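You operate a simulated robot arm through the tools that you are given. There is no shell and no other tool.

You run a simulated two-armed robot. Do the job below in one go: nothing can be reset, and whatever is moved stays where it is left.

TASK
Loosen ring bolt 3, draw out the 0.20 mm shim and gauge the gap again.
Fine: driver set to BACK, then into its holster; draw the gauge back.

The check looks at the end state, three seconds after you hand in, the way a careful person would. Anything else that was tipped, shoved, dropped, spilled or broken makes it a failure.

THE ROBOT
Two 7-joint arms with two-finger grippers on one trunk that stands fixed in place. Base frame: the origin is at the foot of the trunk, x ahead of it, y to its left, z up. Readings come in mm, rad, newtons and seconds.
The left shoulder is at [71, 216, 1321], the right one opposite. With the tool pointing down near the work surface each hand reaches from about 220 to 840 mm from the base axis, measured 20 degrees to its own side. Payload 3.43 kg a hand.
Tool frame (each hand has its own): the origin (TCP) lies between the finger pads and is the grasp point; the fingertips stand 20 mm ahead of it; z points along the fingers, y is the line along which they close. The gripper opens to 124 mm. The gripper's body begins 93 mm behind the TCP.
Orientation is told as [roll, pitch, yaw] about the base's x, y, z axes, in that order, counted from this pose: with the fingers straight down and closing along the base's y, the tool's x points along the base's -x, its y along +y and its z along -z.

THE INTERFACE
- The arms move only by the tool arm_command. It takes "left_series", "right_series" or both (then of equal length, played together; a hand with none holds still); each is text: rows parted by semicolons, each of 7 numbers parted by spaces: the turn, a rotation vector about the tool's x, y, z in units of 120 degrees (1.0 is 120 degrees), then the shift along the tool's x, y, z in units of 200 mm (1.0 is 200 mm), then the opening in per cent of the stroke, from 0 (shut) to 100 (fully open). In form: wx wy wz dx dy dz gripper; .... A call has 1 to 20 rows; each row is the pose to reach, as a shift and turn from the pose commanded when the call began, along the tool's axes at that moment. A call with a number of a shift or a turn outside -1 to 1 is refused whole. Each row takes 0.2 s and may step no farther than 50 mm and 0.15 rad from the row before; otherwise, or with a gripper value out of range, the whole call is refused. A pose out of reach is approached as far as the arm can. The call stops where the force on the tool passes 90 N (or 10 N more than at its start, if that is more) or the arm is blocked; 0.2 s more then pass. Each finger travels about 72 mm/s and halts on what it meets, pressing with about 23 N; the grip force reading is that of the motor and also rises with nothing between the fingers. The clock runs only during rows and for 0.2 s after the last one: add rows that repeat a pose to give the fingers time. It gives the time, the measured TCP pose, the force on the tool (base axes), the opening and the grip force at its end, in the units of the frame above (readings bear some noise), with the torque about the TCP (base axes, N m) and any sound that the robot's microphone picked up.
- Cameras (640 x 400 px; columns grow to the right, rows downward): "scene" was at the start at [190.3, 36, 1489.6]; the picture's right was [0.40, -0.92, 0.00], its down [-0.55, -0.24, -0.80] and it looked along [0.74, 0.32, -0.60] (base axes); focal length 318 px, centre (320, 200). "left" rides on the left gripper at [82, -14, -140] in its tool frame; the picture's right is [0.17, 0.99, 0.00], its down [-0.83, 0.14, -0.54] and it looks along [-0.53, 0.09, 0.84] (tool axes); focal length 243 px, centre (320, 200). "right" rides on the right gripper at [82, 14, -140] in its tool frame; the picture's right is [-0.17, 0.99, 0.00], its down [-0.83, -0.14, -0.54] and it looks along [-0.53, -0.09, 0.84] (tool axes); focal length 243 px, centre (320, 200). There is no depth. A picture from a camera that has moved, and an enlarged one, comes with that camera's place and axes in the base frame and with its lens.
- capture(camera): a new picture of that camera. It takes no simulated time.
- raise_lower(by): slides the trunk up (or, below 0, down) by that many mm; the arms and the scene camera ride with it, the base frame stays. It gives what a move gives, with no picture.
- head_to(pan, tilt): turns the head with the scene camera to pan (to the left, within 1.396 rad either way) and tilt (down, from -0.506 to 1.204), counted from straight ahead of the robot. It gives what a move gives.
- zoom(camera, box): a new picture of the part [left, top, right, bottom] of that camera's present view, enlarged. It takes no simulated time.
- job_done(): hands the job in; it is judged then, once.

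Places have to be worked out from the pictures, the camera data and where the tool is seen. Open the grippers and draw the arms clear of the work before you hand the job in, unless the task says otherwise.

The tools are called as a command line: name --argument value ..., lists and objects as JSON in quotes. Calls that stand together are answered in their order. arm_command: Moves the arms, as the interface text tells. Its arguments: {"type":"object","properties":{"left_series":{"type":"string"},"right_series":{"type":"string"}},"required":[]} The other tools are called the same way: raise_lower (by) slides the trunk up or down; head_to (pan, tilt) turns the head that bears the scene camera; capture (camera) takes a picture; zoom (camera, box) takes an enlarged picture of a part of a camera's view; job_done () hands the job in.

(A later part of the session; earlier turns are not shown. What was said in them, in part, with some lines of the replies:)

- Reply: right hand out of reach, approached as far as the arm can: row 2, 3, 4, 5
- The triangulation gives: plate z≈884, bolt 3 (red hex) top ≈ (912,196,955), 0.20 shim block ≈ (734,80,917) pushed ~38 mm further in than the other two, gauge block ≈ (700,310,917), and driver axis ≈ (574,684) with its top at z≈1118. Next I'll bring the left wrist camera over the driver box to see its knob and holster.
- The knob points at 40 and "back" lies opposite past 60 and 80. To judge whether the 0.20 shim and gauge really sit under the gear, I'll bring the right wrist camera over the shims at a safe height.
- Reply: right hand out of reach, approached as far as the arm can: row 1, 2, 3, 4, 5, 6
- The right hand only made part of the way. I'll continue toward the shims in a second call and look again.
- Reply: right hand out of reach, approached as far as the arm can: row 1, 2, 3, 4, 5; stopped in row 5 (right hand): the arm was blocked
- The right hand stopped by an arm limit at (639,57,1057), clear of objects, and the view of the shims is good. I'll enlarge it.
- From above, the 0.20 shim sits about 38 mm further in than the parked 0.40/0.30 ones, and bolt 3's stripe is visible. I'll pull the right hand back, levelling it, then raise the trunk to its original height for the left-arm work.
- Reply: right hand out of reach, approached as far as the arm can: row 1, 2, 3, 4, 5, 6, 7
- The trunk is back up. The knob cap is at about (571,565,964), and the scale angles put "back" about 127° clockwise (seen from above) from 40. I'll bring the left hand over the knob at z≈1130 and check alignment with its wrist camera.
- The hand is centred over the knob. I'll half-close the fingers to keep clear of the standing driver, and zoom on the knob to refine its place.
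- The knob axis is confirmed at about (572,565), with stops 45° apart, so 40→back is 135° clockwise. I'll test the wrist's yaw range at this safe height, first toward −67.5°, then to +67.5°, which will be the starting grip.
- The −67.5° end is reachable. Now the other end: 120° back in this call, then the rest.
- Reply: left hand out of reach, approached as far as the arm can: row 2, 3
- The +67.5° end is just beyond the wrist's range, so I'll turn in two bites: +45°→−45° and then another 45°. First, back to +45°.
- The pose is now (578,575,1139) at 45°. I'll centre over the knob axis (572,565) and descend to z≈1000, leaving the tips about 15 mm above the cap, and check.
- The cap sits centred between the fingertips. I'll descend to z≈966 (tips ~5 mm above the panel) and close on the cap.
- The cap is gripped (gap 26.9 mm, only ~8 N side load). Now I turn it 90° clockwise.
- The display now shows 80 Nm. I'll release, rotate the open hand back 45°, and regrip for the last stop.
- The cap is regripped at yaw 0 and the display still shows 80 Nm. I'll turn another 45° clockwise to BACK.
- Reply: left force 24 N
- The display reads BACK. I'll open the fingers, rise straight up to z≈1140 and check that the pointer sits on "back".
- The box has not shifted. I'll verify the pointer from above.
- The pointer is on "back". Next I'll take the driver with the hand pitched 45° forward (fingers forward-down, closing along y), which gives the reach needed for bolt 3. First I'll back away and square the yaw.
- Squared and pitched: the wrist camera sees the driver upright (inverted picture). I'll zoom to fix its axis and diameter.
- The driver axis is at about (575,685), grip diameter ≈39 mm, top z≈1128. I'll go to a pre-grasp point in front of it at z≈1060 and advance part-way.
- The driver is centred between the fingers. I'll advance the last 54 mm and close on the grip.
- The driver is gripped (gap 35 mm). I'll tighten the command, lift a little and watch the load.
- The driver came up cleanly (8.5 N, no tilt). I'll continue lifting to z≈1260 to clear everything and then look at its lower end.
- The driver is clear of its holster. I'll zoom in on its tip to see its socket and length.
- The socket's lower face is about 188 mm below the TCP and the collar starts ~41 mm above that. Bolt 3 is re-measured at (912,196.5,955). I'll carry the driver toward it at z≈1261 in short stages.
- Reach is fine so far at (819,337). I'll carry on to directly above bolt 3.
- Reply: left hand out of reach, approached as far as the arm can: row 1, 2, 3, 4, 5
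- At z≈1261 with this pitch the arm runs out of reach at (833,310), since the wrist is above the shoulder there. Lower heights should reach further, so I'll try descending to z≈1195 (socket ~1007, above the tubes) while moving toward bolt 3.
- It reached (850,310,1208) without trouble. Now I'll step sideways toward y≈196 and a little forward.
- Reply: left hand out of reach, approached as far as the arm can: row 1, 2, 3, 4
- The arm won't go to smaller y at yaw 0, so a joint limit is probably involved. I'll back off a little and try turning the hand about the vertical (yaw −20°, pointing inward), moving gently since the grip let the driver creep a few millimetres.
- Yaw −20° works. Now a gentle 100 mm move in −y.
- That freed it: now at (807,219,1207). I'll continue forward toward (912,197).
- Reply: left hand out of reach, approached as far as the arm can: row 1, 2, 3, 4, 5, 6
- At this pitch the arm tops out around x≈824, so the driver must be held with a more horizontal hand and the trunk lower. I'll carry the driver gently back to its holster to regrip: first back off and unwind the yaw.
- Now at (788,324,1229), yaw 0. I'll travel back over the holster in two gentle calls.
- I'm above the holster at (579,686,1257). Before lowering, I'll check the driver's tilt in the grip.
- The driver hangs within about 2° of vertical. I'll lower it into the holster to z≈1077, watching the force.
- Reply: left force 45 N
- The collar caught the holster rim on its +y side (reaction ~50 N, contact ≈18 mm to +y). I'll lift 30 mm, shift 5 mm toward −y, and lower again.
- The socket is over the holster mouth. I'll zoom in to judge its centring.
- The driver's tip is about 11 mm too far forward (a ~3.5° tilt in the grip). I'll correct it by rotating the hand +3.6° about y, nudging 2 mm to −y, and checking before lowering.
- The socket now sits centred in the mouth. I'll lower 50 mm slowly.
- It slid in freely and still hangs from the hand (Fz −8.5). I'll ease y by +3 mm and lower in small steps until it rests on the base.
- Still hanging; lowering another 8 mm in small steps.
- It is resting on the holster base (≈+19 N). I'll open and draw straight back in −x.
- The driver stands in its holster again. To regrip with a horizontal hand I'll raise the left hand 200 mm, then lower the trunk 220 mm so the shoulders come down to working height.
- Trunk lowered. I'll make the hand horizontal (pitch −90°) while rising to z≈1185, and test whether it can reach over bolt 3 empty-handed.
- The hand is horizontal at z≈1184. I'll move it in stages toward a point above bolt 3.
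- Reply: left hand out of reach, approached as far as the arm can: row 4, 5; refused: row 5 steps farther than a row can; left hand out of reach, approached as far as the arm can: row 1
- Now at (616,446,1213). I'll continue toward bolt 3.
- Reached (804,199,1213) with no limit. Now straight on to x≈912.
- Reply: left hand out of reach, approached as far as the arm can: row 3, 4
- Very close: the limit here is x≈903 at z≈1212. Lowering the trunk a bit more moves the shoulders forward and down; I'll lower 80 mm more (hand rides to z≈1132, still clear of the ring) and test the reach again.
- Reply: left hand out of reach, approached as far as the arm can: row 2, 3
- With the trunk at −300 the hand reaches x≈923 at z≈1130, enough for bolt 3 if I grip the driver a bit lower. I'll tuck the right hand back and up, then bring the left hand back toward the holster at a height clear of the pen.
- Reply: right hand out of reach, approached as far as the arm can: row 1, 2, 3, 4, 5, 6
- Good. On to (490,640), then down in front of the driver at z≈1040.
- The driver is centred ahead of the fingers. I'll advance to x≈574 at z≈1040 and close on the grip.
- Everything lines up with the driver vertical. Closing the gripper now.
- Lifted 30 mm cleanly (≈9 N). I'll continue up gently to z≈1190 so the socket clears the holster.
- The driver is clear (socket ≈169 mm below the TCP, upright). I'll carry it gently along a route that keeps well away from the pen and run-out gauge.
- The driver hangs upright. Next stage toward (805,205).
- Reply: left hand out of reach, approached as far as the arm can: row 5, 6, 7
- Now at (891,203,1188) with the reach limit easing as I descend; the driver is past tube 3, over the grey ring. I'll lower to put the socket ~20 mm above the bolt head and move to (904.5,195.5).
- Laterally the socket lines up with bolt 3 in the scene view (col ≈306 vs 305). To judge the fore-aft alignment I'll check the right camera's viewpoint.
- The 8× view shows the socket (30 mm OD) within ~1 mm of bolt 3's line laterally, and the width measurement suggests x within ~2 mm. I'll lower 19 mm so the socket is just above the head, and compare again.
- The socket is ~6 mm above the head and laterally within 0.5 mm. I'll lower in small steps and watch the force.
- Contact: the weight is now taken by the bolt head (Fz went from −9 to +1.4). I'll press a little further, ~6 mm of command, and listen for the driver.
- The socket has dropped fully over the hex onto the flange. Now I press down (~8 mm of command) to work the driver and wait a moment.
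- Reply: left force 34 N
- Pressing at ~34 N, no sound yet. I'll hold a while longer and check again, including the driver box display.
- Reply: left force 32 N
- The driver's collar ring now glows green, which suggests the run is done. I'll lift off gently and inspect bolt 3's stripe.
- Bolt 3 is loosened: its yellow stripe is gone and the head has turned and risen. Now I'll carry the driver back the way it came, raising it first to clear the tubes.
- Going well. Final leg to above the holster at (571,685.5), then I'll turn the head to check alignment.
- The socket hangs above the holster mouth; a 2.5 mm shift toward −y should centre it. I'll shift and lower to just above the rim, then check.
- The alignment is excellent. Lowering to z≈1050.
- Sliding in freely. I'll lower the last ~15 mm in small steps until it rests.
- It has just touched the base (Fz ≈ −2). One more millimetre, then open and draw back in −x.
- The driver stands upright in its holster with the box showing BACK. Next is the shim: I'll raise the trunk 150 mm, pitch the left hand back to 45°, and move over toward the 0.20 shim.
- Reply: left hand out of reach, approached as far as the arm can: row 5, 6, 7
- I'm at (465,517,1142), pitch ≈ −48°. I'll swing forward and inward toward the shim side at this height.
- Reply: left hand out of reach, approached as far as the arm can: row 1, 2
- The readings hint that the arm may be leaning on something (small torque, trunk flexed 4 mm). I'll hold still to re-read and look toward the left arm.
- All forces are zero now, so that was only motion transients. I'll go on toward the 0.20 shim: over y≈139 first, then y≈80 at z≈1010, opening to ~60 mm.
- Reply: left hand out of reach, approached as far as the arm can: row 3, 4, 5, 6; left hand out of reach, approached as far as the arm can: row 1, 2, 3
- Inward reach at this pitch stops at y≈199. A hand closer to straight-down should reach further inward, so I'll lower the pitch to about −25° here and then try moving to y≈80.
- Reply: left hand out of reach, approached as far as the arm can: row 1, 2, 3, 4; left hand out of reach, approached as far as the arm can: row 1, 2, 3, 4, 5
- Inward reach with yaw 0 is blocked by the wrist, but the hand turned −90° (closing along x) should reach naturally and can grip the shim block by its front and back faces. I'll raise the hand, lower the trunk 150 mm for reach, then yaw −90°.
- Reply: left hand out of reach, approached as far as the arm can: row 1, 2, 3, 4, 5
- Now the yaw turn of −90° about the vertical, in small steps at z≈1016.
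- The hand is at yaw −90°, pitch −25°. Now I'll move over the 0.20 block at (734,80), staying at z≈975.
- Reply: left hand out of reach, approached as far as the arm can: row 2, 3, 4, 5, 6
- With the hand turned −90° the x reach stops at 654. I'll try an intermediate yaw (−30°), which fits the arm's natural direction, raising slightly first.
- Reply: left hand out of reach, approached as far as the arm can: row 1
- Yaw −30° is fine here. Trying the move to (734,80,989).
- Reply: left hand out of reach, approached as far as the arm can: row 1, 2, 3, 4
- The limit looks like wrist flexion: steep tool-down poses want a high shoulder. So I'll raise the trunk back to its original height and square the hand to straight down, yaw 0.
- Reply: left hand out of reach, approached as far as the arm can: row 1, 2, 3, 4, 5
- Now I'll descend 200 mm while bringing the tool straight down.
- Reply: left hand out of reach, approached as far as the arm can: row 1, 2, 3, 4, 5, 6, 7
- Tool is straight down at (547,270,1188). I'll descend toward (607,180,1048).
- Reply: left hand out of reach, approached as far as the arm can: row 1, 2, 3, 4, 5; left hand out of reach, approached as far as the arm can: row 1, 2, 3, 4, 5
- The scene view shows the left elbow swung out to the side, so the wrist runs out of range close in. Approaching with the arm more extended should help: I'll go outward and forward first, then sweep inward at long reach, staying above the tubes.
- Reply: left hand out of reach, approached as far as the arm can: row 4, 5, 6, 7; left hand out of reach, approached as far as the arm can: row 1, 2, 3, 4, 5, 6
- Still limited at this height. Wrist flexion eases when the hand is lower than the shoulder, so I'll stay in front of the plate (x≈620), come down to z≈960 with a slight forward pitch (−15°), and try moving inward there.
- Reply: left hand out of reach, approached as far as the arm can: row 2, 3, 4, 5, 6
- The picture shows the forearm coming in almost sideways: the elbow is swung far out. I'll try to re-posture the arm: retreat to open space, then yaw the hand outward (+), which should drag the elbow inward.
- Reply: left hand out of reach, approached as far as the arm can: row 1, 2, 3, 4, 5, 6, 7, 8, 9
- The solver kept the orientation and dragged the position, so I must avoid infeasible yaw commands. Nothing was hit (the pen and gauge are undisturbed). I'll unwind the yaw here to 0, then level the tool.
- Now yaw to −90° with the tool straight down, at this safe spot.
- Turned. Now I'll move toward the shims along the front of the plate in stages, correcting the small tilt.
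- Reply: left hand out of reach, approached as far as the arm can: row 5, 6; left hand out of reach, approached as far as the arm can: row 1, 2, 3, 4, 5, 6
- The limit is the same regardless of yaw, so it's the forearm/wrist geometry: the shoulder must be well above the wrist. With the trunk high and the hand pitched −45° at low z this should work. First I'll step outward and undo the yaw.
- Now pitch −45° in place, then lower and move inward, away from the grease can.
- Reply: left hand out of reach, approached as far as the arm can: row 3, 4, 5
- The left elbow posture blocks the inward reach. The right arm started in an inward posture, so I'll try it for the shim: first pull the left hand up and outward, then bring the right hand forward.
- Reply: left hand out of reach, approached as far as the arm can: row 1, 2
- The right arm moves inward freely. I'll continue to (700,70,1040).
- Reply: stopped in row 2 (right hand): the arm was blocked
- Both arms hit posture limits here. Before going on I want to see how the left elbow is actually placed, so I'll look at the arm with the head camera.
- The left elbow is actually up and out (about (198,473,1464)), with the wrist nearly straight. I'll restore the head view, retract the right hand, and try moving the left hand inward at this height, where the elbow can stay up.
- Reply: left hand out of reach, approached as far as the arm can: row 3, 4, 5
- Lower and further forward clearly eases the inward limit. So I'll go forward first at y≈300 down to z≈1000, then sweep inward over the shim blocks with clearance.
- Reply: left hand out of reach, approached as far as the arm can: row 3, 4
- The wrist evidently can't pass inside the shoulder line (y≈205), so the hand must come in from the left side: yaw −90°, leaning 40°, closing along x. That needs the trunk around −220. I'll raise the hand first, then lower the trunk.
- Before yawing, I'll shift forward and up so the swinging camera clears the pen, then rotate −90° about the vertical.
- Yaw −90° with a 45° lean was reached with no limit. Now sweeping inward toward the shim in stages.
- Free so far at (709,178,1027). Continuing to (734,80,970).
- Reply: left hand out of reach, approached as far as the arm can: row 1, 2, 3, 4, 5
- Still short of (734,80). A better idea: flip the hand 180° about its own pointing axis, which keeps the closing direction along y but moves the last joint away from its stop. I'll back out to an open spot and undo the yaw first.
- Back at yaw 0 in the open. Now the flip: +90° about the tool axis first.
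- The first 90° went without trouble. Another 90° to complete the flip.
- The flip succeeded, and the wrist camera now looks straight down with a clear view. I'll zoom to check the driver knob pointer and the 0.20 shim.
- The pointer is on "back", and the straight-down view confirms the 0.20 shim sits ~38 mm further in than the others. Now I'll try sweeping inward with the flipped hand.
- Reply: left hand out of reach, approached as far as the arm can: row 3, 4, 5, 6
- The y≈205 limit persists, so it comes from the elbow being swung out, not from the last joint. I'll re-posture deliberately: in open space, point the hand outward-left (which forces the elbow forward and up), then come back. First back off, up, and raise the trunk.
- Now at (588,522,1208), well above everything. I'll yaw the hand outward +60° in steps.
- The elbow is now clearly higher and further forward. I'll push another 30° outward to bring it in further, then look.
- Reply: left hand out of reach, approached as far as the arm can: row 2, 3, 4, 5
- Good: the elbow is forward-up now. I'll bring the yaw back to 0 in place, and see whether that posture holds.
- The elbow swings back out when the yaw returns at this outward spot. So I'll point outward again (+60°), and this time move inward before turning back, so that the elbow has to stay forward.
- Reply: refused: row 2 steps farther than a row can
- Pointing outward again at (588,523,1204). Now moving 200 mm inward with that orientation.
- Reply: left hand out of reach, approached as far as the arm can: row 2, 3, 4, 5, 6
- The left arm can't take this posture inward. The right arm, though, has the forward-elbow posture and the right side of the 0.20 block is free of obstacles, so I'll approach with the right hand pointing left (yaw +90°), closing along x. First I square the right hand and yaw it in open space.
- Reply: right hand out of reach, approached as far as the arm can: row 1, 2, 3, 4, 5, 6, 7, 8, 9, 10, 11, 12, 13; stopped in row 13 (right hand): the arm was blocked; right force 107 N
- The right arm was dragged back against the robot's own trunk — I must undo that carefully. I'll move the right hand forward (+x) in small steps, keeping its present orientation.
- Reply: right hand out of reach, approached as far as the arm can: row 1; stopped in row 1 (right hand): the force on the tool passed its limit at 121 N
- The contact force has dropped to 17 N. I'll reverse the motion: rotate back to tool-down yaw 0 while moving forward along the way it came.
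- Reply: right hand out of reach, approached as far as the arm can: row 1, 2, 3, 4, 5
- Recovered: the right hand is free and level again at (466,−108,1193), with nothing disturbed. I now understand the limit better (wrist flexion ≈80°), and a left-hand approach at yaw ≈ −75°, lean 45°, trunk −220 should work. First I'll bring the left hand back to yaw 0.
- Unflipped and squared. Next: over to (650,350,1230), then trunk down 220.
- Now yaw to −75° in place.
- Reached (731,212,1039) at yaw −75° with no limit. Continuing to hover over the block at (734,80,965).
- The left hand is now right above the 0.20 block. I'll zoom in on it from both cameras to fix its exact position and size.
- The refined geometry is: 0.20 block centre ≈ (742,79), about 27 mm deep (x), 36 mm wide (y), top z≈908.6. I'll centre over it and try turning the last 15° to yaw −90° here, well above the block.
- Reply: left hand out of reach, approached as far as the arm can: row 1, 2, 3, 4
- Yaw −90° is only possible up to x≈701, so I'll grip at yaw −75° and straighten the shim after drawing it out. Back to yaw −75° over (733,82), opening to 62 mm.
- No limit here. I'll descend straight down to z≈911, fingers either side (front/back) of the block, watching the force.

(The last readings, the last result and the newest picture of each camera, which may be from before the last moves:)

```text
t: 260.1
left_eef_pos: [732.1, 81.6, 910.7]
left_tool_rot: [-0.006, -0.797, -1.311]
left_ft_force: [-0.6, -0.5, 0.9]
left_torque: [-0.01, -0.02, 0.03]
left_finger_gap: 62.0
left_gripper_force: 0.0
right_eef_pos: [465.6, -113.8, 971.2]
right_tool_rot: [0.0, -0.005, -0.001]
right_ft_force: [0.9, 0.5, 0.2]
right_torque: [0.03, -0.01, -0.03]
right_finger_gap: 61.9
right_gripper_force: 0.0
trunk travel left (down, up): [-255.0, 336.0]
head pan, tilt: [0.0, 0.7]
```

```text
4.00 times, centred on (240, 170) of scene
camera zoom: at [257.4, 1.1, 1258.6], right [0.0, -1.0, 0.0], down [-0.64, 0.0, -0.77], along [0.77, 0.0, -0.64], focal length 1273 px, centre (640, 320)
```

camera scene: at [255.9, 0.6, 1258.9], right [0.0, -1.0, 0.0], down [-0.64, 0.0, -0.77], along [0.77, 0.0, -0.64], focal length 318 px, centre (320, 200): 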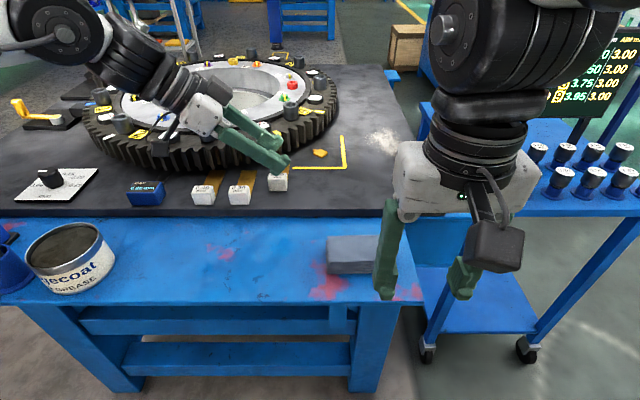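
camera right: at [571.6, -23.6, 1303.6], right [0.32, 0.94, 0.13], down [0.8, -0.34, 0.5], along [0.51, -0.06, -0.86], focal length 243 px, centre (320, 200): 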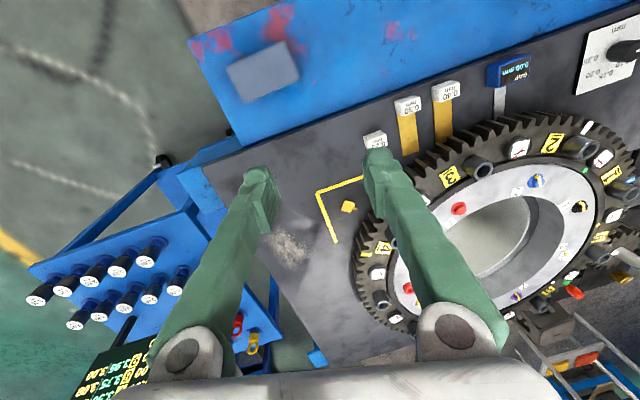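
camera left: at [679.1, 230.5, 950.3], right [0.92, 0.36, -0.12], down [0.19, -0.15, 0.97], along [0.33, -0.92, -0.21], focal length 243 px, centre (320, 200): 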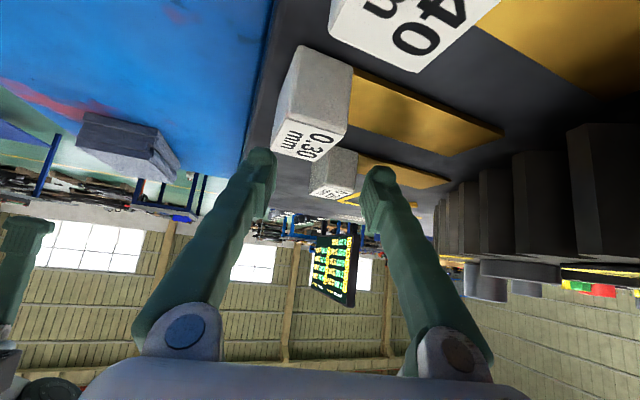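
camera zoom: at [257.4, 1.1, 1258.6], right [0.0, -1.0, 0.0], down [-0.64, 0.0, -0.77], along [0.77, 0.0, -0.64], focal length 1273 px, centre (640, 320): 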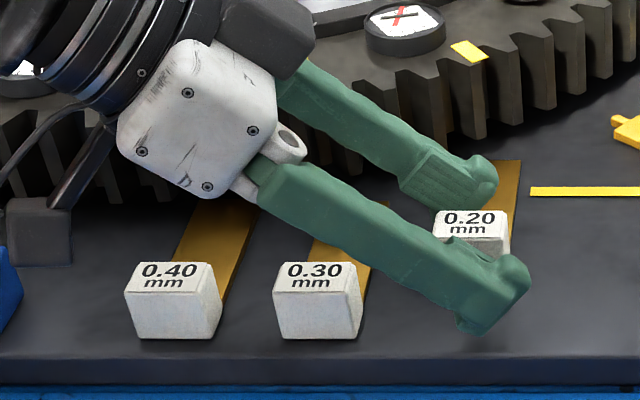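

The block sits between the two fingers with room on each side. Closing now.

arm_command --left_series "0 0 0 0 0 0 35; 0 0 0 0 0 0 25; 0 0 0 0 0 0 18; 0 0 0 0 0 0 10; 0 0 0 0 0 0 10"

capture --camera "left"

zoom --camera "scene" --box '[180, 120, 300, 220]'

```text
t: 261.3
left_eef_pos: [732.2, 83.4, 909.0]
left_tool_rot: [-0.004, -0.795, -1.311]
left_ft_force: [-0.5, 1.2, -1.8]
left_torque: [0.17, -0.64, -1.16]
left_finger_gap: 25.2
left_gripper_force: 45.2
right_eef_pos: [466.5, -114.1, 970.9]
right_tool_rot: [0.0, -0.004, -0.001]
right_ft_force: [0.3, 0.2, -0.2]
right_torque: [0.02, 0.0, -0.01]
right_finger_gap: 61.7
right_gripper_force: 0.1
trunk travel left (down, up): [-255.0, 336.0]
head pan, tilt: [0.0, 0.7]
```

```text
taken
camera left: at [679.2, 230.6, 950.3], right [0.92, 0.36, -0.12], down [0.19, -0.15, 0.97], along [0.33, -0.92, -0.21], focal length 243 px, centre (320, 200)
```

left: 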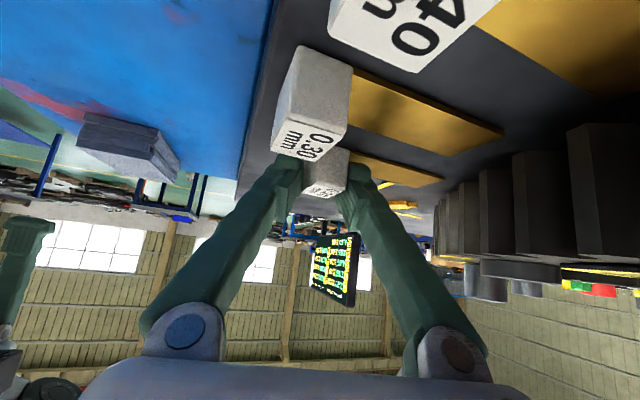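

```text
4.00 times, centred on (240, 170) of scene
camera zoom: at [257.5, 1.2, 1258.5], right [0.0, -1.0, 0.0], down [-0.64, 0.0, -0.76], along [0.76, 0.0, -0.64], focal length 1273 px, centre (640, 320)
```

zoom: 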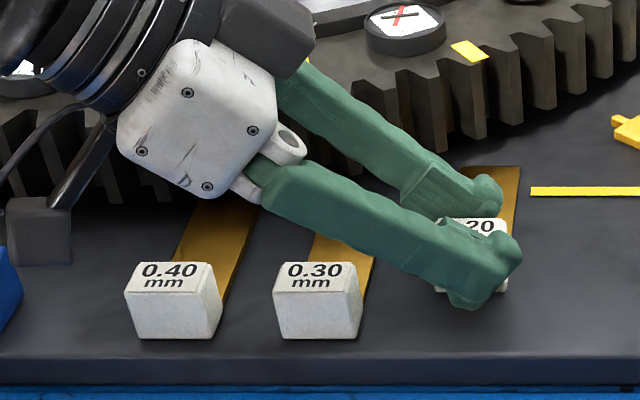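

Gripped (gap 25 mm); the shim kept its direction, so it seems guided along x and has already slid back several millimetres. Now drawing it straight back in −x by 32 mm.

arm_command --left_series "0 0 0 0.007 -0.039 -0.007 10; 0 0 0 0.0145 -0.077 -0.0147 10; 0 0 0 0.0217 -0.116 -0.022 10; 0 0 0 0.029 -0.155 -0.0295 10; 0 0 0 0.029 -0.155 -0.0295 10"

zoom --camera "scene" --box '[180, 120, 300, 220]'

capture --camera "left"

```text
t: 262.5
left_eef_pos: [701.0, 82.9, 910.3]
left_tool_rot: [-0.008, -0.793, -1.312]
left_ft_force: [0.2, 4.8, -3.5]
left_torque: [0.07, -0.56, -1.09]
left_finger_gap: 25.3
left_gripper_force: 45.6
right_eef_pos: [467.6, -113.1, 970.3]
right_tool_rot: [0.001, -0.003, -0.002]
right_ft_force: [-0.3, 0.8, -1.1]
right_torque: [-0.01, 0.01, 0.02]
right_finger_gap: 62.2
right_gripper_force: 0.1
trunk travel left (down, up): [-255.0, 336.0]
head pan, tilt: [0.0, 0.7]
```

```text
4.00 times, centred on (240, 170) of scene
camera zoom: at [257.7, 1.7, 1258.5], right [0.0, -1.0, 0.0], down [-0.64, 0.0, -0.76], along [0.76, 0.0, -0.64], focal length 1273 px, centre (640, 320)
```

zoom: 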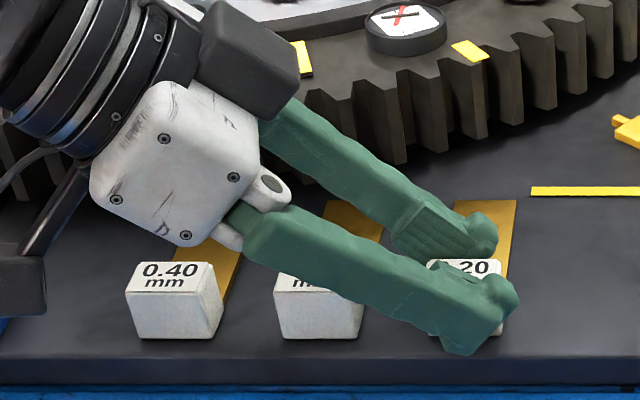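

```text
taken
camera left: at [647.6, 230.5, 950.4], right [0.92, 0.36, -0.12], down [0.19, -0.15, 0.97], along [0.33, -0.92, -0.21], focal length 243 px, centre (320, 200)
```

left: 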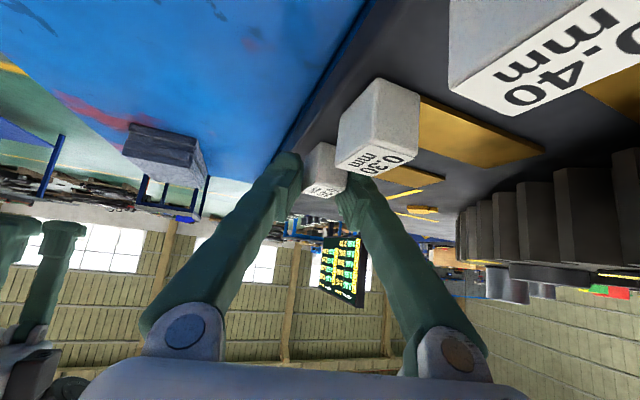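

The 0.20 shim is now level with the parked shims. I'll pull 4 mm more to be safely out (checking for a stop), then open.

arm_command --left_series "0 0 0 0.002 -0.01 -0.002 10; 0 0 0 0.0037 -0.0195 -0.0037 10; 0 0 0 0.0037 -0.0195 -0.0037 10"

arm_command --left_series "0 0 0 0 0 0 25; 0 0 0 0 0 0 38; 0 0 0 0 0 0 45; 0 0 0 0 0 0 45"

zoom --camera "scene" --box '[180, 120, 300, 220]'

```text
t: 263.3
left_eef_pos: [697.0, 83.1, 909.9]
left_tool_rot: [-0.006, -0.796, -1.31]
left_ft_force: [5.6, -0.6, -3.9]
left_torque: [-0.11, -0.64, -1.03]
left_finger_gap: 25.0
left_gripper_force: 44.9
right_eef_pos: [467.5, -112.6, 970.1]
right_tool_rot: [0.0, -0.004, -0.004]
right_ft_force: [1.9, -0.3, 0.8]
right_torque: [0.01, 0.01, -0.01]
right_finger_gap: 62.1
right_gripper_force: 0.0
trunk travel left (down, up): [-255.0, 336.0]
head pan, tilt: [0.0, 0.7]
```

```text
t: 264.3
left_eef_pos: [696.5, 83.0, 910.3]
left_tool_rot: [-0.005, -0.796, -1.311]
left_ft_force: [0.4, -0.4, -0.2]
left_torque: [0.0, -0.02, -0.03]
left_finger_gap: 55.6
left_gripper_force: 0.1
right_eef_pos: [466.3, -114.0, 970.9]
right_tool_rot: [0.001, -0.003, -0.002]
right_ft_force: [0.0, 0.4, 0.1]
right_torque: [0.0, 0.0, 0.01]
right_finger_gap: 62.2
right_gripper_force: 0.1
trunk travel left (down, up): [-255.0, 336.0]
head pan, tilt: [0.0, 0.7]
```

```text
4.00 times, centred on (240, 170) of scene
camera zoom: at [257.6, 1.1, 1258.5], right [0.0, -1.0, 0.0], down [-0.64, 0.0, -0.76], along [0.76, 0.0, -0.64], focal length 1273 px, centre (640, 320)
```

zoom: 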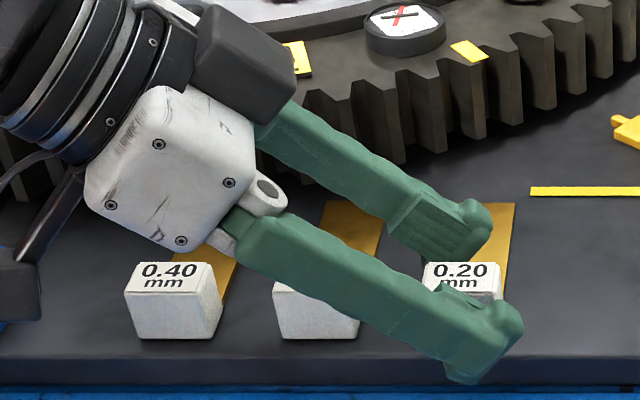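

The 0.20 block is now in line with the 0.30/0.40 blocks, and released. I'll lift straight up and back off, then check.

arm_command --left_series "0 0 0 -0.05 0 -0.049 45; 0 0 0 -0.12 0 -0.117 45; 0 0 0 -0.2 0 -0.195 45; 0 0 0 -0.35 0 -0.342 45; 0 0 0 -0.4 0.0 -0.39 45; 0 0 0 -0.4 0 -0.39 45"

arm_command --left_series "0 0 0 0.1 0.03 -0.17 45; 0 0 0 0.2 0.05 -0.34 45; 0 0 0 0.3 0.05 -0.51 45; 0 0 0 0.4 0.05 -0.68 45; 0 0 0 0.4 0.05 -0.68 45"

zoom --camera "scene" --box '[120, 120, 320, 230]'

```text
t: 265.7
left_eef_pos: [696.6, 82.5, 1023.4]
left_tool_rot: [-0.005, -0.797, -1.311]
left_ft_force: [0.1, 0.2, 0.4]
left_torque: [-0.06, 0.02, 0.01]
left_finger_gap: 55.8
left_gripper_force: 0.1
right_eef_pos: [465.9, -114.1, 969.8]
right_tool_rot: [0.0, -0.004, -0.002]
right_ft_force: [-0.7, 0.9, -0.3]
right_torque: [-0.06, 0.01, 0.04]
right_finger_gap: 62.1
right_gripper_force: 0.1
trunk travel left (down, up): [-255.0, 336.0]
head pan, tilt: [0.0, 0.7]
```

```text
t: 266.9
left_eef_pos: [667.7, 234.4, 1059.4]
left_tool_rot: [-0.004, -0.793, -1.311]
left_ft_force: [0.3, -1.1, -0.9]
left_torque: [0.02, 0.03, -0.03]
left_finger_gap: 55.8
left_gripper_force: 0.2
right_eef_pos: [468.1, -113.7, 970.5]
right_tool_rot: [0.003, -0.003, -0.002]
right_ft_force: [0.2, 0.1, -0.2]
right_torque: [0.01, 0.02, 0.02]
right_finger_gap: 62.1
right_gripper_force: 0.1
trunk travel left (down, up): [-255.0, 336.0]
head pan, tilt: [0.0, 0.7]
```

```text
3.20 times, centred on (220, 175) of scene
camera zoom: at [258.1, 0.5, 1258.4], right [0.0, -1.0, 0.0], down [-0.64, 0.0, -0.76], along [0.76, 0.0, -0.64], focal length 1018 px, centre (640, 280)
```

zoom: 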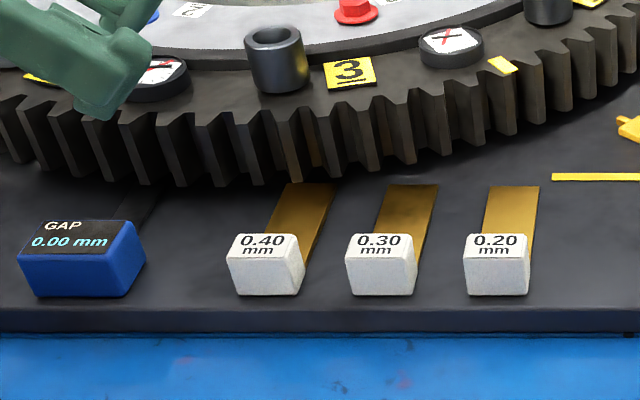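

All three shims are now in line: the 0.20 shim is drawn out. Next is the gap gauge (block ≈ x 688–718, y 286–338, top z≈915). I'll turn the left hand back to yaw 0 in the open to grip it by its sides.

arm_command --left_series "0 0 0 0.065 0.045 -0.173 45; 0 0 0 0.13 0.09 -0.346 45; -0.0445 0 -0.0439 0.13 0.09 -0.346 50; -0.0891 0 -0.0877 0.13 0.09 -0.346 60; -0.1336 0 -0.1316 0.13 0.09 -0.346 65; -0.1781 0 -0.1754 0.13 0.09 -0.346 65; -0.2227 0 -0.2193 0.13 0.09 -0.346 65; -0.2672 0 -0.2632 0.13 0.09 -0.346 65; -0.3117 0 -0.307 0.13 0.09 -0.346 65; -0.3562 0 -0.3509 0.13 0.09 -0.346 65; -0.4008 0 -0.3947 0.13 0.09 -0.346 65; -0.4453 0 -0.4386 0.13 0.09 -0.346 65; -0.4453 0 -0.4386 0.13 0.09 -0.346 65"

capture --camera "left"

```text
t: 269.7
left_eef_pos: [666.7, 305.7, 1090.3]
left_tool_rot: [-0.006, -0.79, 0.0]
left_ft_force: [-0.4, -0.5, 0.1]
left_torque: [0.0, 0.01, -0.02]
left_finger_gap: 80.6
left_gripper_force: 0.2
right_eef_pos: [466.5, -112.6, 970.4]
right_tool_rot: [-0.001, -0.006, -0.001]
right_ft_force: [1.0, 0.1, -0.3]
right_torque: [-0.03, 0.01, 0.0]
right_finger_gap: 62.2
right_gripper_force: 0.0
trunk travel left (down, up): [-255.0, 336.0]
head pan, tilt: [0.0, 0.7]
```

```text
taken
camera left: at [510.8, 290.2, 1130.5], right [-0.11, 0.99, -0.12], down [0.2, 0.14, 0.97], along [0.97, 0.09, -0.21], focal length 243 px, centre (320, 200)
```

left: 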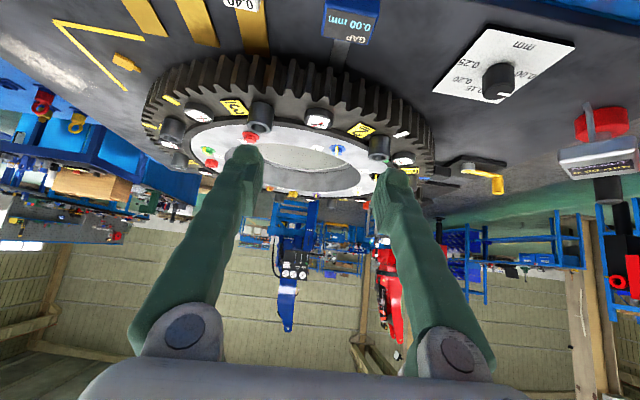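

Now down to just above the gauge block at (700,312,970).

arm_command --left_series "0 0 0 0.08 0.01 0.14 65; 0 0 0 0.16 0.02 0.28 65; 0 0 0 0.24 0.03 0.42 65; 0 0 0 0.31 0.03 0.54 65; 0 0 0 0.31 0.03 0.54 65"

capture --camera "left"

zoom --camera "scene" --box '[60, 80, 260, 220]'

```text
t: 270.9
left_eef_pos: [699.1, 310.5, 974.1]
left_tool_rot: [-0.005, -0.791, -0.001]
left_ft_force: [0.3, -0.7, -0.4]
left_torque: [0.02, -0.02, 0.0]
left_finger_gap: 80.8
left_gripper_force: 0.1
right_eef_pos: [465.3, -113.4, 970.5]
right_tool_rot: [0.001, -0.004, -0.003]
right_ft_force: [-0.8, 0.3, 0.3]
right_torque: [0.02, -0.04, 0.02]
right_finger_gap: 62.0
right_gripper_force: 0.1
trunk travel left (down, up): [-255.0, 336.0]
head pan, tilt: [0.0, 0.7]
```

```text
taken
camera left: at [543.1, 295.6, 1013.7], right [-0.11, 0.99, -0.12], down [0.2, 0.14, 0.97], along [0.97, 0.08, -0.21], focal length 243 px, centre (320, 200)
```

left: 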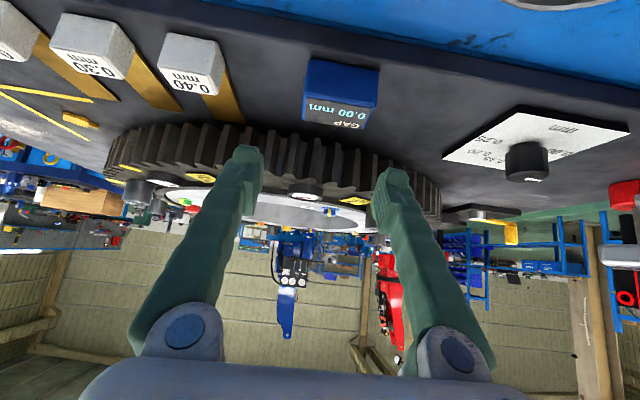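

```text
2.86 times, centred on (160, 150) of scene
camera zoom: at [256.8, 0.7, 1258.7], right [0.0, -1.0, 0.0], down [-0.64, 0.0, -0.77], along [0.77, 0.0, -0.64], focal length 909 px, centre (777, 343)
```

zoom: 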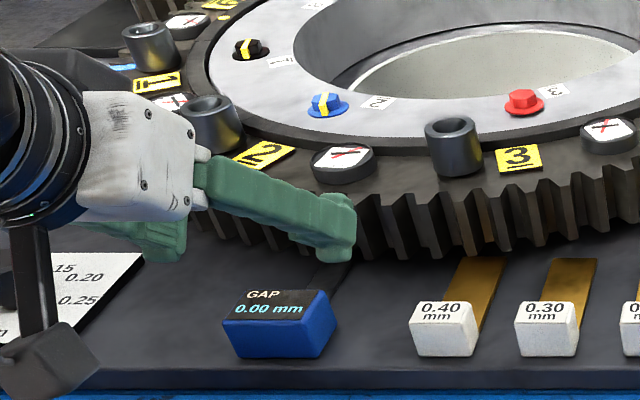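

The gauge block is centred a few mm to +y of the hand, so I'll shift 4 mm and descend around it to z≈912.

arm_command --left_series "0 0 0 0.07 0.02 0.07 65; 0 0 0 0.14 0.02 0.142 65; 0 0 0 0.19 0.02 0.194 65; 0 0 0 0.217 0.02 0.2215 65; 0 0 0 0.217 0.02 0.2215 65"

capture --camera "left"

zoom --camera "scene" --box '[60, 100, 240, 220]'

```text
t: 272.1
left_eef_pos: [700.6, 312.5, 907.6]
left_tool_rot: [-0.004, -0.793, -0.004]
left_ft_force: [0.8, 0.3, 0.2]
left_torque: [0.04, 0.01, 0.02]
left_finger_gap: 80.6
left_gripper_force: 0.0
right_eef_pos: [467.0, -114.2, 971.9]
right_tool_rot: [-0.001, -0.005, -0.002]
right_ft_force: [-0.6, 0.3, -0.9]
right_torque: [0.0, 0.03, -0.01]
right_finger_gap: 61.9
right_gripper_force: 0.0
trunk travel left (down, up): [-255.0, 336.0]
head pan, tilt: [0.0, 0.7]
```

```text
taken
camera left: at [544.9, 298.3, 947.4], right [-0.11, 0.99, -0.12], down [0.2, 0.14, 0.97], along [0.97, 0.08, -0.21], focal length 243 px, centre (320, 200)
```

left: 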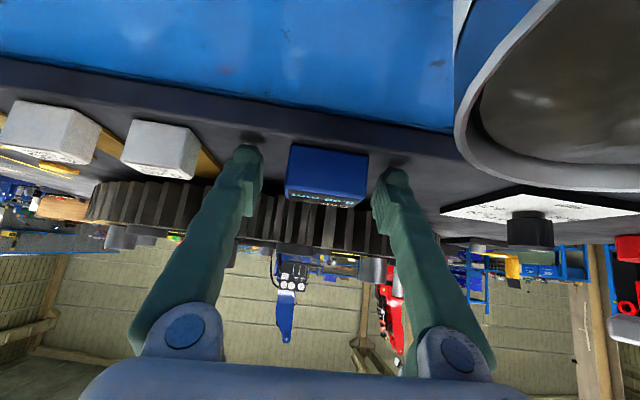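

```text
3.33 times, centred on (150, 160) of scene
camera zoom: at [257.3, 1.0, 1258.6], right [0.0, -1.0, 0.0], down [-0.64, 0.0, -0.77], along [0.77, 0.0, -0.64], focal length 1060 px, centre (887, 333)
```

zoom: 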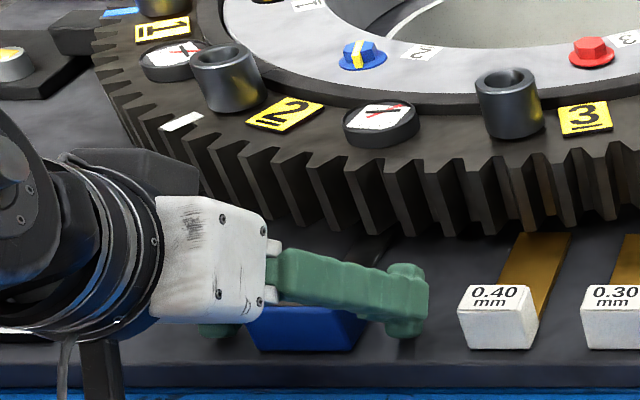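

The gauge block sits between the fingers; I'm slightly low (z 907.6), so I'll rise 3 mm and then close gently on its sides.

arm_command --left_series "0 0 0 -0.0107 0 -0.0106 65; 0 0 0 -0.0107 0.004 -0.0106 55; 0 0 0 -0.0107 0.004 -0.0106 45; 0 0 0 -0.0107 0.004 -0.0106 35; 0 0 0 -0.0107 0.004 -0.0106 30; 0 0 0 -0.0107 0.004 -0.0106 30"

zoom --camera "scene" --box '[60, 100, 240, 220]'

capture --camera "left"

```text
t: 273.5
left_eef_pos: [701.9, 314.8, 909.9]
left_tool_rot: [-0.004, -0.79, 0.0]
left_ft_force: [1.2, 10.9, 1.5]
left_torque: [0.26, 0.01, 0.29]
left_finger_gap: 51.0
left_gripper_force: 45.3
right_eef_pos: [465.5, -112.5, 970.5]
right_tool_rot: [0.0, -0.005, -0.002]
right_ft_force: [0.5, 0.2, -0.9]
right_torque: [-0.02, 0.04, -0.02]
right_finger_gap: 62.1
right_gripper_force: 0.0
trunk travel left (down, up): [-255.0, 336.0]
head pan, tilt: [0.0, 0.7]
```

```text
3.33 times, centred on (150, 160) of scene
camera zoom: at [257.5, 2.2, 1258.5], right [0.0, -1.0, 0.0], down [-0.64, 0.0, -0.76], along [0.76, 0.0, -0.64], focal length 1060 px, centre (887, 333)
```

zoom: 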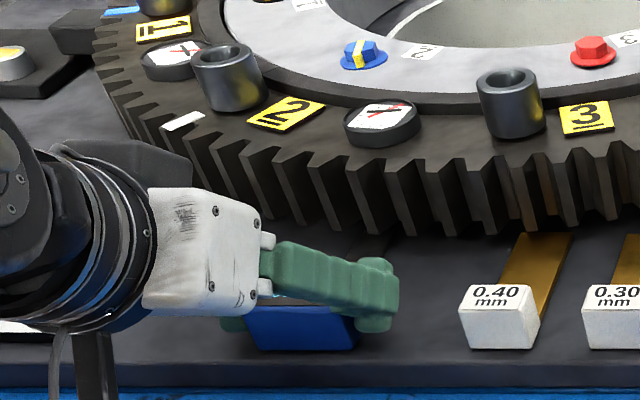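

```text
taken
camera left: at [545.3, 300.6, 950.8], right [-0.11, 0.99, -0.12], down [0.2, 0.14, 0.97], along [0.97, 0.09, -0.21], focal length 243 px, centre (320, 200)
```

left: 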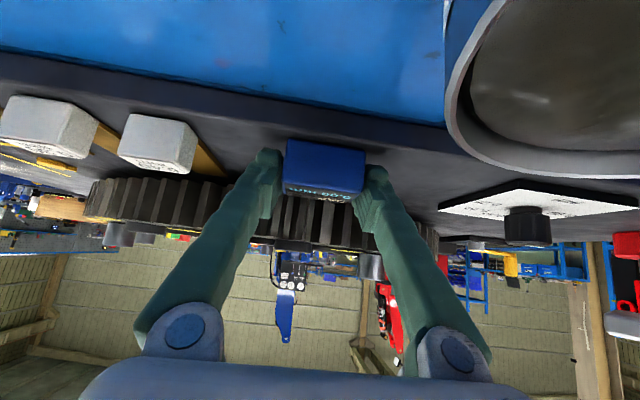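

Gripped (gap 51 mm). Now pushing the gauge in (+x) slowly, watching the force.

arm_command --left_series "0 0 0 -0.0264 0.01 0.0266 30; 0 0 0 -0.0528 0.01 0.0533 30; 0 0 0 -0.0792 0.01 0.08 30; 0 0 0 -0.1056 0.01 0.1066 30; 0 0 0 -0.1337 0.01 0.135 30; 0 0 0 -0.1337 0.01 0.135 30"

zoom --camera "left" --box '[260, 120, 390, 220]'

zoom --camera "scene" --box '[60, 90, 240, 210]'

```text
t: 274.9
left_eef_pos: [735.7, 316.2, 909.2]
left_tool_rot: [-0.002, -0.786, -0.007]
left_ft_force: [-41.8, 2.5, -4.2]
left_torque: [0.3, 0.44, 0.13]
left_finger_gap: 50.8
left_gripper_force: 45.1
right_eef_pos: [462.4, -112.2, 972.8]
right_tool_rot: [-0.001, -0.009, -0.002]
right_ft_force: [0.7, 0.0, 0.3]
right_torque: [0.0, 0.04, 0.0]
right_finger_gap: 62.1
right_gripper_force: 0.1
trunk travel left (down, up): [-255.0, 336.0]
head pan, tilt: [0.0, 0.7]
```

```text
4.00 times, centred on (325, 170) of left
camera zoom: at [578.8, 301.5, 951.6], right [-0.11, 0.99, -0.12], down [0.21, 0.14, 0.97], along [0.97, 0.08, -0.22], focal length 970 px, centre (300, 320)
```

zoom: 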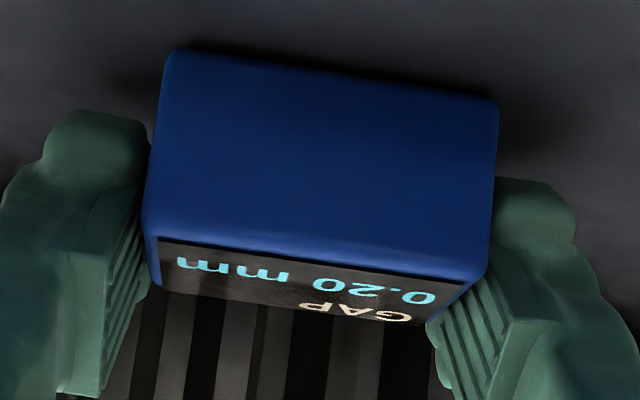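

```text
3.33 times, centred on (150, 150) of scene
camera zoom: at [253.1, 1.5, 1259.4], right [0.0, -1.0, 0.0], down [-0.64, 0.0, -0.77], along [0.77, 0.0, -0.64], focal length 1060 px, centre (887, 367)
```

zoom: 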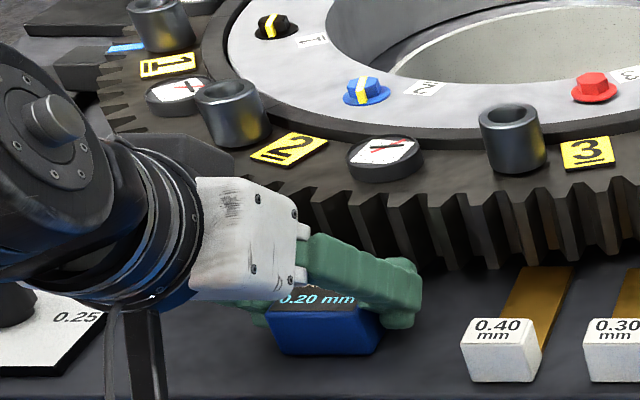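

The gauge now reads 0.20 mm and is against its inner stop (−42 N). I'll hold briefly, then draw it back fully.

arm_command --left_series "0 0 0 0.01 0 -0.01 30; 0 0 0 0.01 0 -0.01 30; 0 0 0 0.01 0 -0.01 30; 0 0 0 0.01 0 -0.01 30; 0 0 0 0.04 0 -0.04 30; 0 0 0 0.07 0 -0.07 30; 0 0 0 0.1 0 -0.101 30; 0 0 0 0.125 0 -0.126 30; 0 0 0 0.139 0 -0.14 30; 0 0 0 0.139 0 -0.14 30"

zoom --camera "scene" --box '[60, 100, 240, 220]'

zoom --camera "left" --box '[260, 120, 390, 220]'

```text
t: 277.1
left_eef_pos: [706.9, 313.8, 911.7]
left_tool_rot: [-0.006, -0.796, 0.001]
left_ft_force: [41.2, -10.1, -8.8]
left_torque: [-0.04, -0.37, 0.03]
left_finger_gap: 51.0
left_gripper_force: 44.9
right_eef_pos: [470.3, -114.3, 970.2]
right_tool_rot: [0.003, 0.0, -0.003]
right_ft_force: [0.0, -0.2, -0.6]
right_torque: [0.02, 0.04, 0.01]
right_finger_gap: 61.9
right_gripper_force: 0.1
trunk travel left (down, up): [-255.0, 336.0]
head pan, tilt: [0.0, 0.7]
```

```text
3.33 times, centred on (150, 160) of scene
camera zoom: at [263.0, 0.4, 1257.5], right [0.0, -1.0, 0.0], down [-0.65, 0.0, -0.76], along [0.76, 0.0, -0.65], focal length 1060 px, centre (887, 333)
```

zoom: 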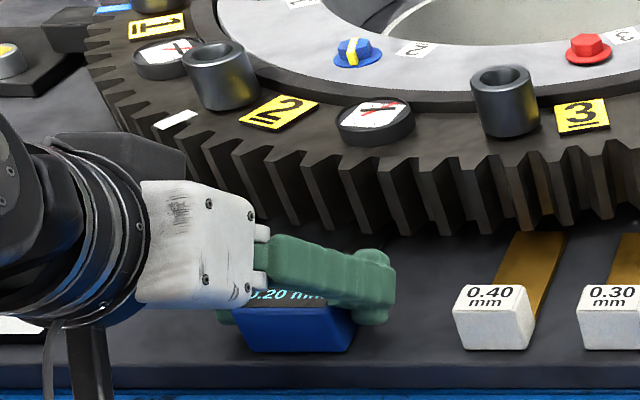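

```text
4.00 times, centred on (325, 170) of left
camera zoom: at [550.7, 300.6, 951.0], right [-0.11, 0.99, -0.12], down [0.2, 0.14, 0.97], along [0.97, 0.09, -0.21], focal length 970 px, centre (300, 320)
```

zoom: 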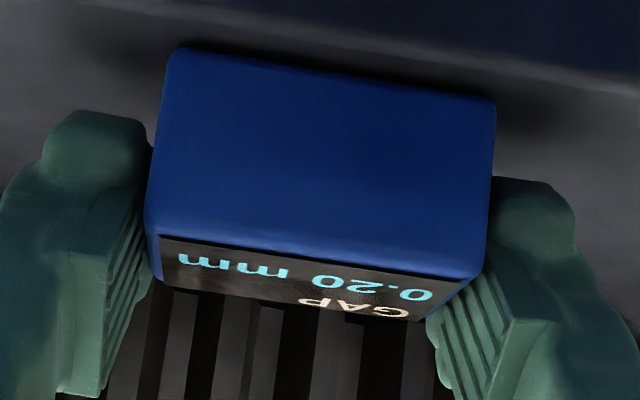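

The gauge came back against its outer stop (+41 N) and still shows 0.20 mm. I'll relax the pull, open the fingers, lift straight up, and check everything.

arm_command --left_series "0 0 0 -0.014 0 0.014 30; 0 0 0 -0.026 0 0.0265 30; 0 0 0 -0.026 0 0.0265 30; 0 0 0 -0.026 0 0.0265 45; 0 0 0 -0.026 0 0.0265 60; 0 0 0 -0.026 0 0.0265 65; 0 0 0 -0.026 0 0.0265 65"

arm_command --left_series "0 0 0 -0.07 0 -0.07 65; 0 0 0 -0.2 0 -0.2 65; 0 0 0 -0.35 0 -0.35 65; 0 0 0 -0.5 0 -0.5 65; 0 0 0 -0.5 0 -0.5 65"

zoom --camera "scene" --box '[120, 120, 320, 230]'

```text
t: 278.7
left_eef_pos: [708.6, 315.9, 909.8]
left_tool_rot: [-0.003, -0.79, -0.003]
left_ft_force: [-0.4, -1.3, 0.0]
left_torque: [0.01, 0.02, 0.01]
left_finger_gap: 80.7
left_gripper_force: 0.0
right_eef_pos: [465.7, -114.8, 972.6]
right_tool_rot: [0.0, -0.005, -0.002]
right_ft_force: [-0.1, 0.9, -0.4]
right_torque: [-0.02, -0.03, -0.04]
right_finger_gap: 62.2
right_gripper_force: 0.1
trunk travel left (down, up): [-255.0, 336.0]
head pan, tilt: [0.0, 0.7]
```

```text
t: 279.9
left_eef_pos: [707.7, 315.5, 1051.5]
left_tool_rot: [-0.006, -0.79, -0.002]
left_ft_force: [-0.3, -0.3, -0.2]
left_torque: [-0.04, 0.01, -0.01]
left_finger_gap: 80.4
left_gripper_force: 0.0
right_eef_pos: [468.4, -112.4, 970.5]
right_tool_rot: [0.001, -0.003, -0.002]
right_ft_force: [-0.2, -0.6, 0.3]
right_torque: [-0.01, 0.04, -0.03]
right_finger_gap: 61.9
right_gripper_force: 0.0
trunk travel left (down, up): [-255.0, 336.0]
head pan, tilt: [0.0, 0.7]
```

```text
3.20 times, centred on (220, 175) of scene
camera zoom: at [258.1, 1.5, 1258.3], right [0.0, -1.0, 0.0], down [-0.64, 0.0, -0.76], along [0.76, 0.0, -0.64], focal length 1018 px, centre (640, 280)
```

zoom: 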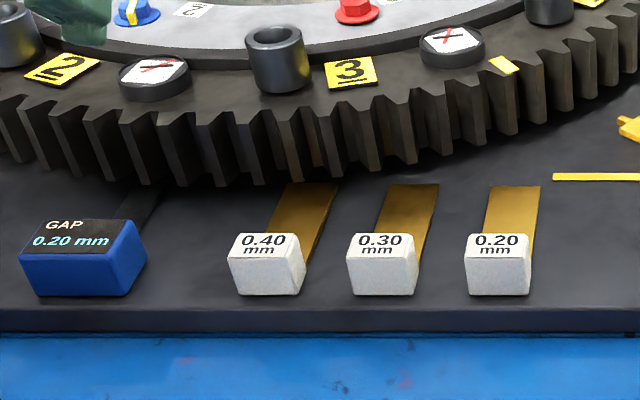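

The gauge is back in its original place, showing 0.20 mm, and the shims are lined up. Now I'll withdraw the left hand from the work and raise the trunk back.

arm_command --left_series "0 0 0 0.06 0.08 -0.13 80; 0 0 0 0.12 0.16 -0.26 90; 0 0 0 0.18 0.24 -0.39 100; 0 0 0 0.238 0.325 -0.5245 100; 0 0 0 0.238 0.325 -0.5245 100"

raise_lower --by 220

arm_command --left_series "0 0 0 0.1 0.08 -0.1 100; 0 0 0 0.2 0.16 -0.2 100; 0 0 0 0.3 0.24 -0.3 100; 0 0 0 0.4 0.32 -0.4 100; 0 0 0 0.4 0.32 -0.4 100" --right_series "0 0 0 0 0 0 80; 0 0 0 0 0 0 100; 0 0 0 0 0 0 100; 0 0 0 0 0 0 100; 0 0 0 0 0 0 100"

head_to --pan 0.3 --tilt 0.7

capture --camera "scene"

```text
t: 281.1
left_eef_pos: [598.1, 381.2, 1091.8]
left_tool_rot: [-0.003, -0.788, -0.004]
left_ft_force: [-0.1, -0.3, 0.3]
left_torque: [-0.02, -0.01, 0.03]
left_finger_gap: 124.0
left_gripper_force: 0.0
right_eef_pos: [467.7, -113.8, 970.6]
right_tool_rot: [0.001, -0.003, -0.003]
right_ft_force: [0.3, -0.4, 0.5]
right_torque: [-0.01, 0.02, 0.0]
right_finger_gap: 62.0
right_gripper_force: 0.1
trunk travel left (down, up): [-255.0, 336.0]
head pan, tilt: [0.0, 0.7]
```

```text
t: 283.4
left_eef_pos: [599.8, 382.0, 1311.7]
left_tool_rot: [-0.003, -0.789, -0.004]
left_ft_force: [0.0, -1.1, 1.0]
left_torque: [-0.01, 0.0, 0.0]
left_finger_gap: 124.0
left_gripper_force: 0.1
right_eef_pos: [454.8, -113.0, 1246.6]
right_tool_rot: [0.003, -0.161, -0.006]
right_ft_force: [0.2, -0.5, 0.2]
right_torque: [0.01, -0.04, -0.01]
right_finger_gap: 62.1
right_gripper_force: 0.0
trunk travel left (down, up): [-475.0, 116.0]
head pan, tilt: [0.0, 0.7]
```

```text
t: 284.6
left_eef_pos: [488.7, 443.9, 1307.9]
left_tool_rot: [-0.005, -0.79, -0.003]
left_ft_force: [0.2, 0.1, 0.6]
left_torque: [-0.02, 0.02, 0.02]
left_finger_gap: 123.8
left_gripper_force: 0.2
right_eef_pos: [456.9, -114.1, 1245.8]
right_tool_rot: [0.001, -0.163, -0.007]
right_ft_force: [0.3, -0.3, 0.8]
right_torque: [0.02, 0.02, -0.01]
right_finger_gap: 123.9
right_gripper_force: 0.0
trunk travel left (down, up): [-475.0, 116.0]
head pan, tilt: [0.0, 0.7]
```

```text
t: 285.4
left_eef_pos: [487.4, 445.8, 1307.8]
left_tool_rot: [-0.005, -0.791, -0.001]
left_ft_force: [0.9, 0.5, 0.1]
left_torque: [-0.01, 0.01, 0.0]
left_finger_gap: 123.8
left_gripper_force: 0.0
right_eef_pos: [454.8, -112.7, 1246.3]
right_tool_rot: [0.001, -0.164, -0.008]
right_ft_force: [0.1, 0.1, -0.5]
right_torque: [0.02, 0.02, -0.01]
right_finger_gap: 124.0
right_gripper_force: 0.1
trunk travel left (down, up): [-475.0, 116.0]
head pan, tilt: [0.3, 0.7]
```

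```text
taken
camera scene: at [191.3, 26.2, 1484.3], right [0.29, -0.96, 0.0], down [-0.62, -0.19, -0.77], along [0.73, 0.23, -0.64], focal length 318 px, centre (320, 200)
```

scene: 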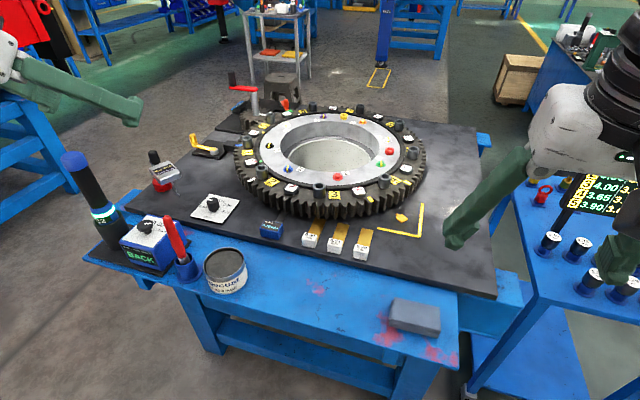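

Both hands are clear with grippers open. I'll inspect the details a last time: can, pen, driver, box, ring, gauge and shims.

zoom --camera "scene" --box '[50, 130, 260, 310]'

zoom --camera "scene" --box '[225, 80, 440, 270]'

zoom --camera "scene" --box '[130, 130, 300, 250]'

zoom --camera "scene" --box '[300, 150, 380, 210]'

```text
2.22 times, centred on (155, 220) of scene
camera zoom: at [191.3, 26.2, 1484.3], right [0.29, -0.96, 0.0], down [-0.62, -0.19, -0.77], along [0.73, 0.23, -0.64], focal length 707 px, centre (687, 156)
```

zoom: 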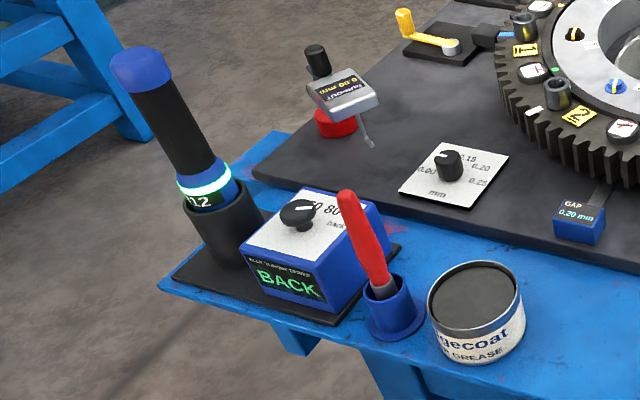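

```text
2.11 times, centred on (332, 175) of scene
camera zoom: at [191.3, 26.2, 1484.3], right [0.29, -0.96, 0.0], down [-0.62, -0.19, -0.77], along [0.73, 0.23, -0.64], focal length 670 px, centre (294, 253)
```

zoom: 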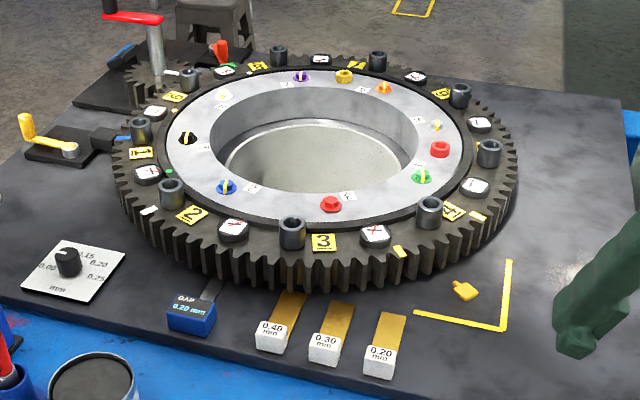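

```text
3.33 times, centred on (215, 190) of scene
camera zoom: at [191.3, 26.2, 1484.3], right [0.29, -0.96, 0.0], down [-0.62, -0.19, -0.77], along [0.73, 0.23, -0.64], focal length 1060 px, centre (670, 233)
```

zoom: 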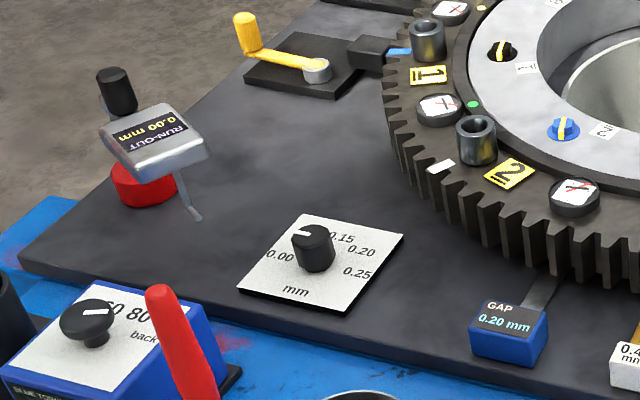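

```text
6.67 times, centred on (340, 180) of scene
camera zoom: at [191.3, 26.2, 1484.3], right [0.29, -0.96, 0.0], down [-0.62, -0.19, -0.77], along [0.73, 0.23, -0.64], focal length 2121 px, centre (187, 333)
```

zoom: 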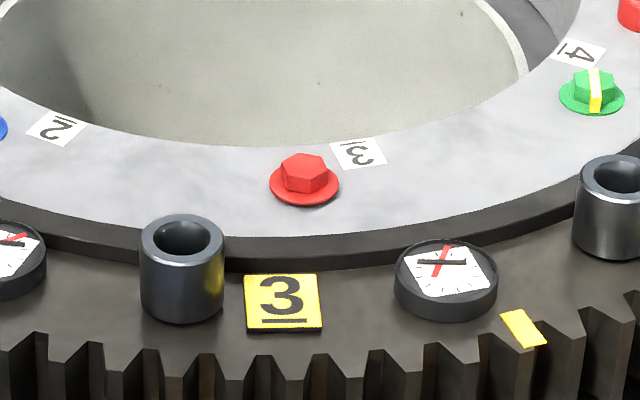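

Everything checks out:
- Bolt 3 is loose, its witness stripe broken.
- The 0.20 shim is out, in line with the others.
- The gauge read 0.20 mm and is drawn back.
- The driver is in its holster with the box on BACK.
- The can, pen, dial and run-out gauge are undisturbed.

Both arms are clear with grippers open, so I hand the job in.

job_done

```text
The job is handed in.
```

The job is done and handed in; I don't have the check's result yet.

- **Bolt 3:** loosened with the driver set to BACK. Its yellow witness stripe is gone and the head has turned and risen.
- **0.20 mm shim:** drawn out about 38 mm, now level with the parked 0.30 and 0.40 shims.
- **Gap:** the gauge read 0.20 mm with the shim out; it had shown 0.00 mm at the start.
- **Driver:** upright in its holster, and the box shows BACK.
- **Gauge:** drawn back to its starting place, still showing 0.20 mm.

Two things went less than smoothly:

- **Driver:** on the first try I could not reach bolt 3. Putting the driver back to take a new grip, I caught its collar on the holster rim at about 50 N. I lifted it off and reseated it.
- **Right arm:** while I was looking for a way to reach the shim, it was pushed back against the robot's own trunk, up to about 120 N. I backed it off without touching anything on the bench.

In the last pictures the grease can, red pen, dial, run-out gauge and other bolts look as they did at the start. Both grippers are open and the arms are clear of the work.
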